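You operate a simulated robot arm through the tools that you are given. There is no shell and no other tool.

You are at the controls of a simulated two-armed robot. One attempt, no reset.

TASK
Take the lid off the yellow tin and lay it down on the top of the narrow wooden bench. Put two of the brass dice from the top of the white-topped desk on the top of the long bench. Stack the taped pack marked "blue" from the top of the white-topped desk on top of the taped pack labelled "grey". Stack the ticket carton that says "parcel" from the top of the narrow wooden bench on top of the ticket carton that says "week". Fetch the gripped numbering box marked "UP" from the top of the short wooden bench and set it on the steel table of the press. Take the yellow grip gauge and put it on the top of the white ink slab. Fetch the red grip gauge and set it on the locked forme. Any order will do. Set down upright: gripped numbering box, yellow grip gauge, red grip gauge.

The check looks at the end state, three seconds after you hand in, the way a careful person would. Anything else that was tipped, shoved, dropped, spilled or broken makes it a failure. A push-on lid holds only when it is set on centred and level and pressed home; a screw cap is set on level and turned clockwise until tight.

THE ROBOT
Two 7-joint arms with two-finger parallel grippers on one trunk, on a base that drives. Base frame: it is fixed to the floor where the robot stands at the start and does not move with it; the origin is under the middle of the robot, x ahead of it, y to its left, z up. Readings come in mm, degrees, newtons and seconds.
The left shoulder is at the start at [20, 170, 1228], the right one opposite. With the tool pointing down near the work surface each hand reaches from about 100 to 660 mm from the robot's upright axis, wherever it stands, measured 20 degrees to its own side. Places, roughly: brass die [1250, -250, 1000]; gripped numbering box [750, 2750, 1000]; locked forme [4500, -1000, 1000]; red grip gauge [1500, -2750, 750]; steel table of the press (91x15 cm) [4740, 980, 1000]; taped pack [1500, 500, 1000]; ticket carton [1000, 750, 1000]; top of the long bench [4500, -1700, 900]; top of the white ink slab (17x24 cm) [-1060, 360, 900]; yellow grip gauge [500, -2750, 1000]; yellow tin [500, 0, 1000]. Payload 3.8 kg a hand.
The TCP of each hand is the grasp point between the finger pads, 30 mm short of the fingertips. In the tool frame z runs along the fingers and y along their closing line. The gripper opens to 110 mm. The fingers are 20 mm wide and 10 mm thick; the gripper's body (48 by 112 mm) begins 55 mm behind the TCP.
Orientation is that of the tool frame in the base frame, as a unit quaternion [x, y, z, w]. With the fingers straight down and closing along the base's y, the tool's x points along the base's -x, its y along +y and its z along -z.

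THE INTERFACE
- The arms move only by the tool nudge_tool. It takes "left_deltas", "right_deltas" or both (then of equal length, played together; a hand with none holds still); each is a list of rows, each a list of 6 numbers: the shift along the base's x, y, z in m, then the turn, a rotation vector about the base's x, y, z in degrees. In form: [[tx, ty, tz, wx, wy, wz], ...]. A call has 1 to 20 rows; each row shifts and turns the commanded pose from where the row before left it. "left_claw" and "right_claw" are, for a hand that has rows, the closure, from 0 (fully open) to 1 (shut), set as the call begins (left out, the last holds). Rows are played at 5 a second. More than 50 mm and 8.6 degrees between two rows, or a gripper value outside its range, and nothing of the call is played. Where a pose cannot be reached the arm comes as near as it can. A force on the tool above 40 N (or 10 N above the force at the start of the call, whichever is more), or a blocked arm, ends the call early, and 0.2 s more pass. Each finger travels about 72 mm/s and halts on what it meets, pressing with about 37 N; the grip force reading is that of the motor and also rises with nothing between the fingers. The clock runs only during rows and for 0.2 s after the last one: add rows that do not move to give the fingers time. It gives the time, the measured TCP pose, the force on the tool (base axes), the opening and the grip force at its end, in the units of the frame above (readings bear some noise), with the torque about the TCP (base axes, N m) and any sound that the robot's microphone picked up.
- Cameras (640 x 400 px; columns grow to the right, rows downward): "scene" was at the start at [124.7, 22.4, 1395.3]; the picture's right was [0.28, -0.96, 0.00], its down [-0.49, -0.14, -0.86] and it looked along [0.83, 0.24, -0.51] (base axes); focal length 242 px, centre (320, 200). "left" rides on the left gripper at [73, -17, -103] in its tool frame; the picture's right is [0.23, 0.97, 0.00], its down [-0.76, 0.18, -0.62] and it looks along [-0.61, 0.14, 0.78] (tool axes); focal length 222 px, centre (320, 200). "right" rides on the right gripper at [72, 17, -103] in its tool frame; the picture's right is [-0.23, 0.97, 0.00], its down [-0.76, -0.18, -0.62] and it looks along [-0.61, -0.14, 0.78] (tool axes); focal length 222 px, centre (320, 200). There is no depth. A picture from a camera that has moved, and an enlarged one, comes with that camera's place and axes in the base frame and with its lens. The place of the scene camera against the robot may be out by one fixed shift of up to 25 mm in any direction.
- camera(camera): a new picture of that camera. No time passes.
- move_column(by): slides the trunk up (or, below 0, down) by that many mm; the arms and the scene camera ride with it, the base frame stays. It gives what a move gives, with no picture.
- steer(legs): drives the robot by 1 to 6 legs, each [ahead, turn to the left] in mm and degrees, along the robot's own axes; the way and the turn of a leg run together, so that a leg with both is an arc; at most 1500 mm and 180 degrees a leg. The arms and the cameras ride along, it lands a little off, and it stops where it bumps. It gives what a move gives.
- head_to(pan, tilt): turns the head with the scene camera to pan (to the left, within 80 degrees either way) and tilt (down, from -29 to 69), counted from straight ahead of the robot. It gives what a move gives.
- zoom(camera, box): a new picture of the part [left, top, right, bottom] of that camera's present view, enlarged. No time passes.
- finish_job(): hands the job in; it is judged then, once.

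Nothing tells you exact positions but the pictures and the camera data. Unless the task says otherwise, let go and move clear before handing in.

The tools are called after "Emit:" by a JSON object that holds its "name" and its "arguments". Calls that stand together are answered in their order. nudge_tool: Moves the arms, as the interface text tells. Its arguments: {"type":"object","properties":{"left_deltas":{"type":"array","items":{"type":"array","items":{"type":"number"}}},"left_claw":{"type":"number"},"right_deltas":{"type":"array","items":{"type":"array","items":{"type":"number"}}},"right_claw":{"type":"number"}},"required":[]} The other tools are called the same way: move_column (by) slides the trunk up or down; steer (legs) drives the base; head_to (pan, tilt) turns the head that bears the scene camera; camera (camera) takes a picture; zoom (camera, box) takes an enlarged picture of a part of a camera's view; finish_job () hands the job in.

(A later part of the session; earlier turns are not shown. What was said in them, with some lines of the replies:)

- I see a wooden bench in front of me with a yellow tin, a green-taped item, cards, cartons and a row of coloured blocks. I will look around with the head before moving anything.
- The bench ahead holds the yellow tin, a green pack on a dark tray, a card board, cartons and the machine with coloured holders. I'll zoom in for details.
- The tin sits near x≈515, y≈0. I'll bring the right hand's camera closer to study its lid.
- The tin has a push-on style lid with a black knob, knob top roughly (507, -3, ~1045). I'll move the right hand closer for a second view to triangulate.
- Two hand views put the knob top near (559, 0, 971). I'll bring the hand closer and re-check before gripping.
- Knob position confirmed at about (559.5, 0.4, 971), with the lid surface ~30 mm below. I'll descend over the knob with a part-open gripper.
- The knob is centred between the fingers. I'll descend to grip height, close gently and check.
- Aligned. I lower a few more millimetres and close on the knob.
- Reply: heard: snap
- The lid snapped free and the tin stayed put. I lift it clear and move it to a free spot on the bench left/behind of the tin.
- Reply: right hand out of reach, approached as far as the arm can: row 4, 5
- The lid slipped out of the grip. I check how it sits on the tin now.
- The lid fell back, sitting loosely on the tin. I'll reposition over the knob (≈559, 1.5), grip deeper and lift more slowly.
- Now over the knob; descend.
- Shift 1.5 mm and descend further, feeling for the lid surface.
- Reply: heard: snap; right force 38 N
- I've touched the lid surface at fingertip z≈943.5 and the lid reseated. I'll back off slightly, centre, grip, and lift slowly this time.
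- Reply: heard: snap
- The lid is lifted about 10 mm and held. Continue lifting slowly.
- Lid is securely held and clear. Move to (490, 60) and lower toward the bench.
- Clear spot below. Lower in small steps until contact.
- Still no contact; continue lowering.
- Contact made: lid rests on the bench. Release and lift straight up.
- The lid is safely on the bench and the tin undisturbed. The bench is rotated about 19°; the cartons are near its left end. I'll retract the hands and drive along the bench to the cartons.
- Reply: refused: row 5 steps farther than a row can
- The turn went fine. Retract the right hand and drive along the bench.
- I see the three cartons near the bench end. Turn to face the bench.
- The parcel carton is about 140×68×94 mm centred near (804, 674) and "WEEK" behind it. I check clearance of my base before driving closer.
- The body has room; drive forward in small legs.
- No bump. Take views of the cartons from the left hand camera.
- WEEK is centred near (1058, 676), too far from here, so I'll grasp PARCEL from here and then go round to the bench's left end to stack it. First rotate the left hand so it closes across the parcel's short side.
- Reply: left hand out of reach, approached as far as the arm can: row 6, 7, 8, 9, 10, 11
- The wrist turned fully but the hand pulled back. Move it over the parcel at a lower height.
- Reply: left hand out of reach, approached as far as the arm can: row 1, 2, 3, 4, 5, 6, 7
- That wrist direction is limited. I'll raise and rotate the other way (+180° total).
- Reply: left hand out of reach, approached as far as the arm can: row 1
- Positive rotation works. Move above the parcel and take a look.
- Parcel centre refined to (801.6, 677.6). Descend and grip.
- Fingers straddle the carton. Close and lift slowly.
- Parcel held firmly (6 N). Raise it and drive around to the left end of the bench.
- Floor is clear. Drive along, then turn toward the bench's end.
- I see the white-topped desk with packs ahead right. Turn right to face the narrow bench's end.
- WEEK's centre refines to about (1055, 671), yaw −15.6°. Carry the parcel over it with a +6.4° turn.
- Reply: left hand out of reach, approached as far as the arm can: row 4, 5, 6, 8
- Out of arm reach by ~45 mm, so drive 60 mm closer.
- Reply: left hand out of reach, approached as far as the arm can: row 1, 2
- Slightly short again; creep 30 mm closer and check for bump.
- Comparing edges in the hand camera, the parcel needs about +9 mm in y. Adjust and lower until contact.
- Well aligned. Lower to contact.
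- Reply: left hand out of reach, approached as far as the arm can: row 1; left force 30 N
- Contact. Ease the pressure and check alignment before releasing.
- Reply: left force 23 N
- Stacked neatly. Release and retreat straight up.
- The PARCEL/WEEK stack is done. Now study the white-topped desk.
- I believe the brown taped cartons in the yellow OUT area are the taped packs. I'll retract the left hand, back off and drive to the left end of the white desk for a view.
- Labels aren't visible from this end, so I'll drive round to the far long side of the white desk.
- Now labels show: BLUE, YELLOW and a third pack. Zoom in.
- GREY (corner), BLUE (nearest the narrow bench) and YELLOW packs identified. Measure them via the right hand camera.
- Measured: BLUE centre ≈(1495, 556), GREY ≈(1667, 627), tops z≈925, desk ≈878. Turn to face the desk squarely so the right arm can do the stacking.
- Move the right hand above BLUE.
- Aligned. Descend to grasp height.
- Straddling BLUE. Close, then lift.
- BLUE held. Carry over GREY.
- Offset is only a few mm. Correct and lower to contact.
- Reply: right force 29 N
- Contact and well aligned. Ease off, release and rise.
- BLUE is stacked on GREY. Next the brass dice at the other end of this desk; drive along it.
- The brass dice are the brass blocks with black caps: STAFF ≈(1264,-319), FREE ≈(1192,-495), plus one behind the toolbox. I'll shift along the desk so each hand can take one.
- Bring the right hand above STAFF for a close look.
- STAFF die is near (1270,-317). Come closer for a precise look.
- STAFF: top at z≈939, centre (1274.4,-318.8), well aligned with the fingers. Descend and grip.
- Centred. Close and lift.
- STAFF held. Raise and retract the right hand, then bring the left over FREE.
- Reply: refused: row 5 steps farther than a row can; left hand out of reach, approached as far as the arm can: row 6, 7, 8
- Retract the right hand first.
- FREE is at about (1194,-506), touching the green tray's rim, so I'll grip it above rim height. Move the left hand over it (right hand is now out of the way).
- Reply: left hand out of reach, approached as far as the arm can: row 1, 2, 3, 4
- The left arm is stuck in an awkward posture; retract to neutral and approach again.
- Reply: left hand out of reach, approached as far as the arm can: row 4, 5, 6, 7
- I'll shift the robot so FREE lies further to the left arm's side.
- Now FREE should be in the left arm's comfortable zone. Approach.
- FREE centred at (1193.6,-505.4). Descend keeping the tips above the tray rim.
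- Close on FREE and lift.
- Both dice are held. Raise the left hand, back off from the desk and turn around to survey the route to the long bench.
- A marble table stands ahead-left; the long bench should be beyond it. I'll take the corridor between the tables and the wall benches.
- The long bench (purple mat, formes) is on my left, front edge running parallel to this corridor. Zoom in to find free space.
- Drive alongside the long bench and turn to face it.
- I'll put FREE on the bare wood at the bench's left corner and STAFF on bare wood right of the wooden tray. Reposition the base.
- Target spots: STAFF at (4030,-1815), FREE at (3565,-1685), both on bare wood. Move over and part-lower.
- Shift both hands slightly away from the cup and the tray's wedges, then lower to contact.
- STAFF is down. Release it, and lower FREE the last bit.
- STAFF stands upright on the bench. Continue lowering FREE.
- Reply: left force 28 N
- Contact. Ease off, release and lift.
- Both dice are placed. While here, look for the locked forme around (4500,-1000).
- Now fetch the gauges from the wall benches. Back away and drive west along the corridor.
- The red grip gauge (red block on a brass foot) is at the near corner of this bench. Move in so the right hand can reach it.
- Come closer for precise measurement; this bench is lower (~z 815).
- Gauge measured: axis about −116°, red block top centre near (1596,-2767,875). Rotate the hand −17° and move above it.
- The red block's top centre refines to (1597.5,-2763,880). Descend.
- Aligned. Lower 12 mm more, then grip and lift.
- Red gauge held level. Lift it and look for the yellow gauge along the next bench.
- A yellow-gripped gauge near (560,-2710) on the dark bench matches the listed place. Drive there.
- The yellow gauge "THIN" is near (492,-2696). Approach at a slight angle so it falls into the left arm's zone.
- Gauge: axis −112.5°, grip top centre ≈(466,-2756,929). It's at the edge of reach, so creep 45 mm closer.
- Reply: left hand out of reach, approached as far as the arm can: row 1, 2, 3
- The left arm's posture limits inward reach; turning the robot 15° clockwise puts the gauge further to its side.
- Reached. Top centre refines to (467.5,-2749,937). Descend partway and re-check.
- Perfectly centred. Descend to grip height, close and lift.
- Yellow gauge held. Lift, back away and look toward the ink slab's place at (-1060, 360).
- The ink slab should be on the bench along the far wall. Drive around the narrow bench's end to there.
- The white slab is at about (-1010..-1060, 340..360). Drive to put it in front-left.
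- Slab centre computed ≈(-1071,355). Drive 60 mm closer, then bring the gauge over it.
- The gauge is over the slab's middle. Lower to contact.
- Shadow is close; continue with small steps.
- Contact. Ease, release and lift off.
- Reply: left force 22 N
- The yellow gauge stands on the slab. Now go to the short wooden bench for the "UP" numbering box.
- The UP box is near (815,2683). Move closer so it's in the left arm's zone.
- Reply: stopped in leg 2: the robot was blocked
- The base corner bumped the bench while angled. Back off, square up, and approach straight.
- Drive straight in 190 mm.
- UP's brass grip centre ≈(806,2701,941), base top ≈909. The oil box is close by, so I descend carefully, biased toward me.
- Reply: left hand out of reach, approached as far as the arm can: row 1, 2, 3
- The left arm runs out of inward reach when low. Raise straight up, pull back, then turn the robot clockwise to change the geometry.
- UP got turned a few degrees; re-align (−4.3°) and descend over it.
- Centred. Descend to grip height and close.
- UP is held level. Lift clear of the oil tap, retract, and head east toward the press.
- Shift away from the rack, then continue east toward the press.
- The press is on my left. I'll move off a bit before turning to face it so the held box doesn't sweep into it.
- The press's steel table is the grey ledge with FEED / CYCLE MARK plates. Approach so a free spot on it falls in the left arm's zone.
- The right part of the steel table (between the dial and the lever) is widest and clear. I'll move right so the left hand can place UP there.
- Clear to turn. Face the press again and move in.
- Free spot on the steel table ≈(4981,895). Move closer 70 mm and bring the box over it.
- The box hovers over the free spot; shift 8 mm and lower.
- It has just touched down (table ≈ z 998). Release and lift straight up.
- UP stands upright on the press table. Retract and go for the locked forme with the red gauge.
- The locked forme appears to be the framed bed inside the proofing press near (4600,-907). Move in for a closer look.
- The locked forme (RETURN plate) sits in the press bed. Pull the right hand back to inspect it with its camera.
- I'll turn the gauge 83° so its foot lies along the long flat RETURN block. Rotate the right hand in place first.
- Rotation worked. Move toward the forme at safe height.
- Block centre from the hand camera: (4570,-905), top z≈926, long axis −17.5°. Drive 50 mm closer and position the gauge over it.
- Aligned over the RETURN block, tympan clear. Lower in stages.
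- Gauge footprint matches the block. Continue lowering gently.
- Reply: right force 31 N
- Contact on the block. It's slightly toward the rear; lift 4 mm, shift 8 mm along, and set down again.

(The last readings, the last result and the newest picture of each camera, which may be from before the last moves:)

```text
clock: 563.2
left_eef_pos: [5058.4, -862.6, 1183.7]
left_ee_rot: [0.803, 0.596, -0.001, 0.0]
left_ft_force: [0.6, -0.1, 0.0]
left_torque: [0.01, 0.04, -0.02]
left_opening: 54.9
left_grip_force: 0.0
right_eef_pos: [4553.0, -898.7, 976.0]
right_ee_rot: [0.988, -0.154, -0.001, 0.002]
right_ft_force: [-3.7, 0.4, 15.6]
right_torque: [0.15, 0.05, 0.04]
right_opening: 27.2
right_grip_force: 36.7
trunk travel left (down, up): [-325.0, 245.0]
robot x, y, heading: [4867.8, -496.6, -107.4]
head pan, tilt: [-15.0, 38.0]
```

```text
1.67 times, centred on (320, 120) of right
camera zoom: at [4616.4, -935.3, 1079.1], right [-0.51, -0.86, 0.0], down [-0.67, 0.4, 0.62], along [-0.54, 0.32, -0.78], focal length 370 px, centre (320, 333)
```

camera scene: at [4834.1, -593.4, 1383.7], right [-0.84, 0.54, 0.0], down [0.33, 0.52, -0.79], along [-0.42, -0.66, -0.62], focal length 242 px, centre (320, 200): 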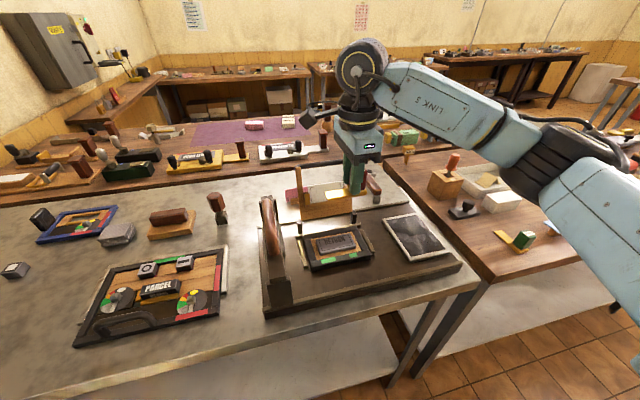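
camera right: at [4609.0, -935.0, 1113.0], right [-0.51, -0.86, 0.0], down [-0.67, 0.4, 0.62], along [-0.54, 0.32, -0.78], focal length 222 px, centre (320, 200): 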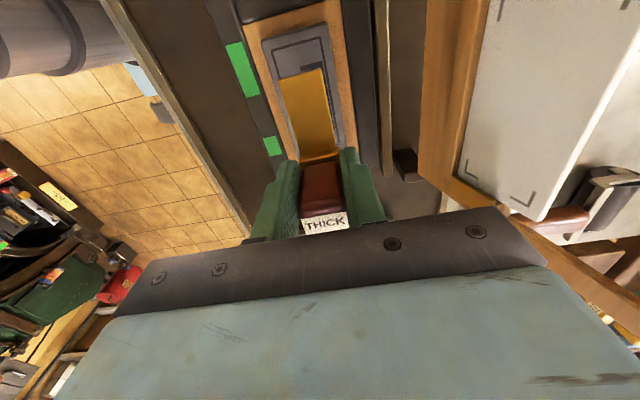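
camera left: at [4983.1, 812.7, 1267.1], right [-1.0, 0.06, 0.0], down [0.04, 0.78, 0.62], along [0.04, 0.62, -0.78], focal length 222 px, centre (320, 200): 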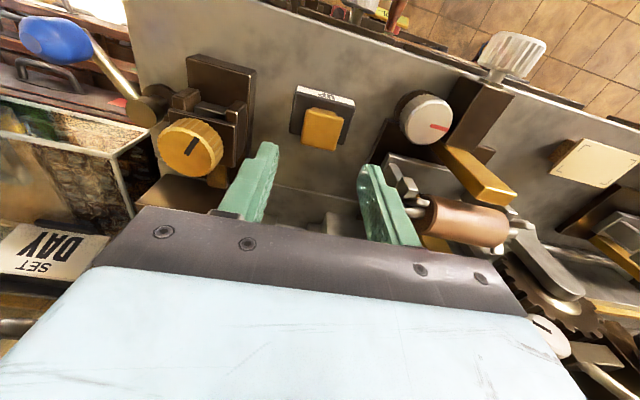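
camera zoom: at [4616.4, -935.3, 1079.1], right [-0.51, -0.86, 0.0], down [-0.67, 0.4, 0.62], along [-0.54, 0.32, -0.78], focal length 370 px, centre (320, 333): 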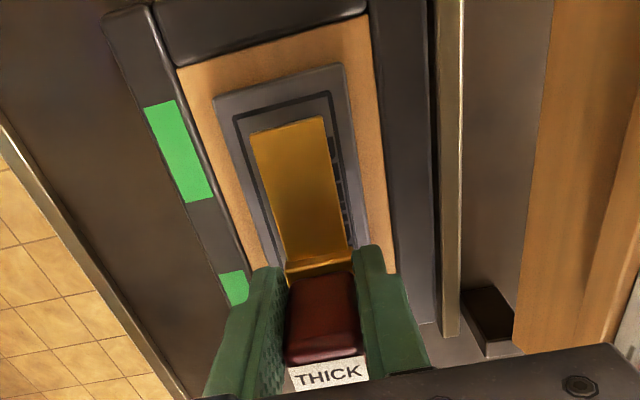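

Seated. Ease, release and lift straight up.

Emit:
{"name": "nudge_tool", "arguments": {"right_deltas": [[0, 0, 0.0012, 0, 0, 0], [0, 0, 0, 0, 0, 0]]}}

Emit:
{"name": "nudge_tool", "arguments": {"right_deltas": [[0, 0, 0, 0, 0, 0], [0, 0, 0, 0, 0, 0], [0, 0, 0, 0, 0, 0]], "right_claw": 0.55}}

Emit:
{"name": "nudge_tool", "arguments": {"right_deltas": [[0, 0, 0.005, 0, 0, 0], [0, 0, 0.015, 0, 0, 0], [0, 0, 0.03, 0, 0, 0], [0, 0, 0.04, 0, 0, 0], [0, 0, 0.04, 0, 0, 0], [0, 0, 0.04, 0, 0, 0]]}}

Emit:
{"name": "zoom", "arguments": {"camera": "scene", "box": [260, 150, 420, 290]}}

Emit:
{"name": "camera", "arguments": {"camera": "right"}}

```text
clock: 563.8
left_eef_pos: [5059.0, -863.3, 1183.6]
left_ee_rot: [0.803, 0.597, -0.001, -0.001]
left_ft_force: [-0.4, -0.3, -0.1]
left_torque: [0.01, -0.02, 0.02]
left_opening: 54.9
left_grip_force: 0.0
right_eef_pos: [4553.2, -897.8, 975.8]
right_ee_rot: [0.988, -0.154, -0.001, 0.0]
right_ft_force: [-4.5, -3.5, 14.3]
right_torque: [-0.1, 0.07, -0.04]
right_opening: 27.3
right_grip_force: 37.0
trunk travel left (down, up): [-325.0, 245.0]
robot x, y, heading: [4871.7, -498.3, -107.4]
head pan, tilt: [-15.0, 38.0]
```

```text
clock: 564.6
left_eef_pos: [5058.3, -863.0, 1183.5]
left_ee_rot: [0.803, 0.596, 0.0, 0.0]
left_ft_force: [-1.2, -0.4, -0.7]
left_torque: [0.01, -0.03, 0.0]
left_opening: 54.9
left_grip_force: 0.1
right_eef_pos: [4552.3, -898.9, 975.3]
right_ee_rot: [0.988, -0.153, -0.001, -0.001]
right_ft_force: [-0.4, 0.1, 0.8]
right_torque: [-0.03, -0.01, -0.02]
right_opening: 49.5
right_grip_force: 0.0
trunk travel left (down, up): [-325.0, 245.0]
robot x, y, heading: [4870.3, -495.8, -107.5]
head pan, tilt: [-15.0, 38.0]
```

```text
clock: 566.0
left_eef_pos: [5059.6, -863.2, 1182.8]
left_ee_rot: [0.803, 0.597, -0.001, 0.0]
left_ft_force: [0.6, -1.1, 0.0]
left_torque: [-0.03, 0.0, -0.02]
left_opening: 55.0
left_grip_force: 0.1
right_eef_pos: [4552.9, -898.0, 1145.9]
right_ee_rot: [0.988, -0.153, -0.001, 0.0]
right_ft_force: [0.0, -0.1, -0.7]
right_torque: [-0.02, 0.02, 0.01]
right_opening: 49.8
right_grip_force: 0.0
trunk travel left (down, up): [-325.0, 245.0]
robot x, y, heading: [4866.9, -497.6, -107.5]
head pan, tilt: [-15.0, 38.0]
```

```text
2.86 times, centred on (340, 220) of scene
camera zoom: at [4834.1, -593.3, 1383.8], right [-0.84, 0.54, 0.0], down [0.33, 0.52, -0.79], along [-0.42, -0.66, -0.62], focal length 690 px, centre (263, 143)
```

zoom: 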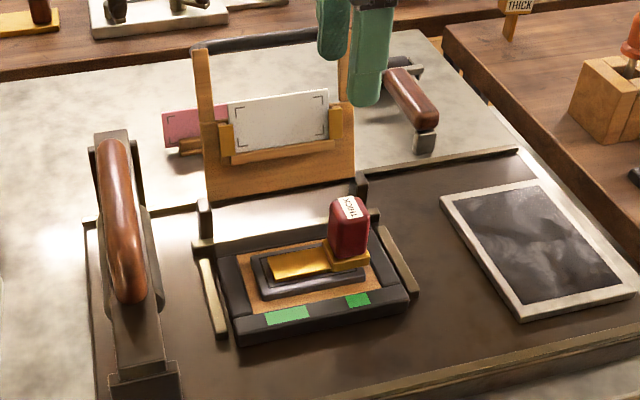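

```text
taken
camera right: at [4616.7, -935.8, 1249.0], right [-0.51, -0.86, 0.0], down [-0.67, 0.4, 0.62], along [-0.54, 0.32, -0.78], focal length 222 px, centre (320, 200)
```

right: 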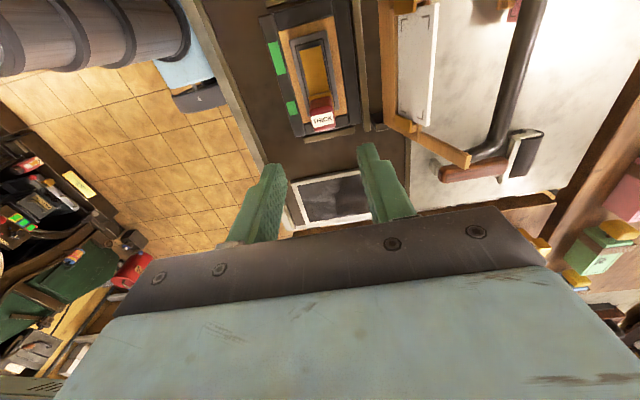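

The red gauge stands upright on the locked forme. Retract both hands, back away and take a final look.

Emit:
{"name": "nudge_tool", "arguments": {"right_deltas": [[0.01, 0.035, 0.02, 0, 0, 0], [0.012, 0.04, 0.01, 0, 0, 0], [0.012, 0.04, 0, 0, 0, 0], [0.012, 0.04, 0, 0, 0, 0], [0, 0, 0, 0, 0, 0]]}}

Emit:
{"name": "steer", "arguments": {"legs": [[-200, 0]]}}

Emit:
{"name": "camera", "arguments": {"camera": "scene"}}

Emit:
{"name": "zoom", "arguments": {"camera": "scene", "box": [220, 120, 440, 280]}}

```text
clock: 567.2
left_eef_pos: [5057.3, -863.8, 1183.9]
left_ee_rot: [0.803, 0.596, -0.001, -0.001]
left_ft_force: [-0.3, 0.1, 0.0]
left_torque: [0.01, 0.0, 0.0]
left_opening: 55.0
left_grip_force: 0.1
right_eef_pos: [4599.4, -743.3, 1176.0]
right_ee_rot: [0.988, -0.154, -0.001, -0.001]
right_ft_force: [-0.9, 0.8, -0.1]
right_torque: [0.05, 0.0, 0.0]
right_opening: 49.2
right_grip_force: 0.1
trunk travel left (down, up): [-325.0, 245.0]
robot x, y, heading: [4871.1, -500.0, -107.3]
head pan, tilt: [-15.0, 38.0]
```

```text
clock: 568.8
left_eef_pos: [5118.5, -672.8, 1183.8]
left_ee_rot: [0.803, 0.596, -0.002, 0.0]
left_ft_force: [-0.4, 0.0, 0.2]
left_torque: [-0.02, -0.01, 0.04]
left_opening: 55.2
left_grip_force: 0.1
right_eef_pos: [4659.4, -550.2, 1175.2]
right_ee_rot: [0.988, -0.153, -0.001, 0.0]
right_ft_force: [0.4, -0.1, 0.1]
right_torque: [-0.06, 0.02, 0.0]
right_opening: 49.2
right_grip_force: 0.0
trunk travel left (down, up): [-325.0, 245.0]
robot x, y, heading: [4929.6, -308.3, -108.0]
head pan, tilt: [-15.0, 38.0]
```

```text
taken
camera scene: at [4894.1, -401.9, 1383.8], right [-0.84, 0.54, 0.0], down [0.33, 0.52, -0.79], along [-0.42, -0.67, -0.62], focal length 242 px, centre (320, 200)
```

scene: 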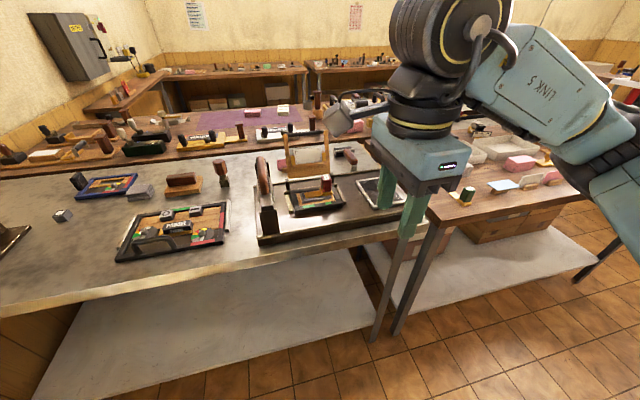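

```text
2.50 times, centred on (330, 200) of scene
camera zoom: at [4894.1, -401.9, 1383.8], right [-0.84, 0.54, 0.0], down [0.33, 0.52, -0.79], along [-0.42, -0.67, -0.62], focal length 604 px, centre (295, 200)
```

zoom: 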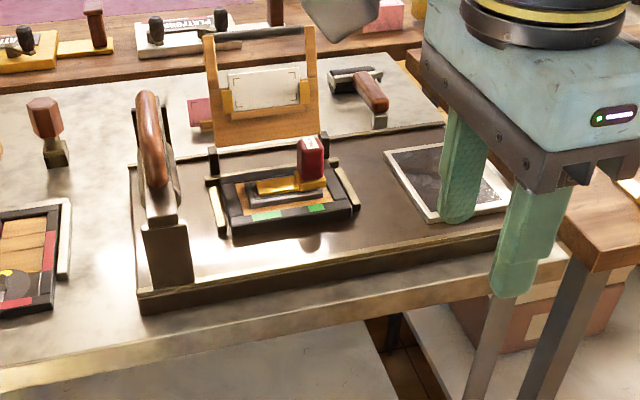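

All seven jobs are in place and both hands are clear, so I'm handing in now.

Emit:
{"name": "finish_job", "arguments": {}}

```text
The job is handed in.
```

I finished all seven jobs and handed in with both hands clear. I checked each placement by camera as I made it, but I haven't seen the check's result.

| Job | Where it ended up |
|---|---|
| Tin lid | On the narrow wooden bench, just in front of the open yellow tin |
| Brass dice | STAFF and FREE, both upright on bare wood on the long bench |
| Taped packs | "blue" on top of "grey" on the white-topped desk |
| Ticket cartons | "parcel" on top of "week" on the narrow wooden bench |
| Numbering box | "UP", upright on the steel table of the press |
| Yellow grip gauge | Upright in the middle of the white ink slab |
| Red grip gauge | Upright on the flat RETURN block of the forme in the proofing press |

A few things the check might care about:

- **Choice of forme:** nothing was labelled "locked forme", and there are other formes on the same stone table. I picked the RETURN one because its position matches the place you gave.
- **Choice of yellow gauge:** there looked to be a second yellow gauge on that bench. I took the one marked THIN, which matches the place you gave.
- **Lid:** it slipped back onto the tin on the first lift. I reseated it and lifted it off cleanly on the second try. The tin may have moved a millimetre or two.
- **Bump at the short wooden bench:** the robot's base was blocked there once, probably by the bench. I saw nothing on the bench displaced. My gripper also turned "UP" a few degrees before I picked it up.
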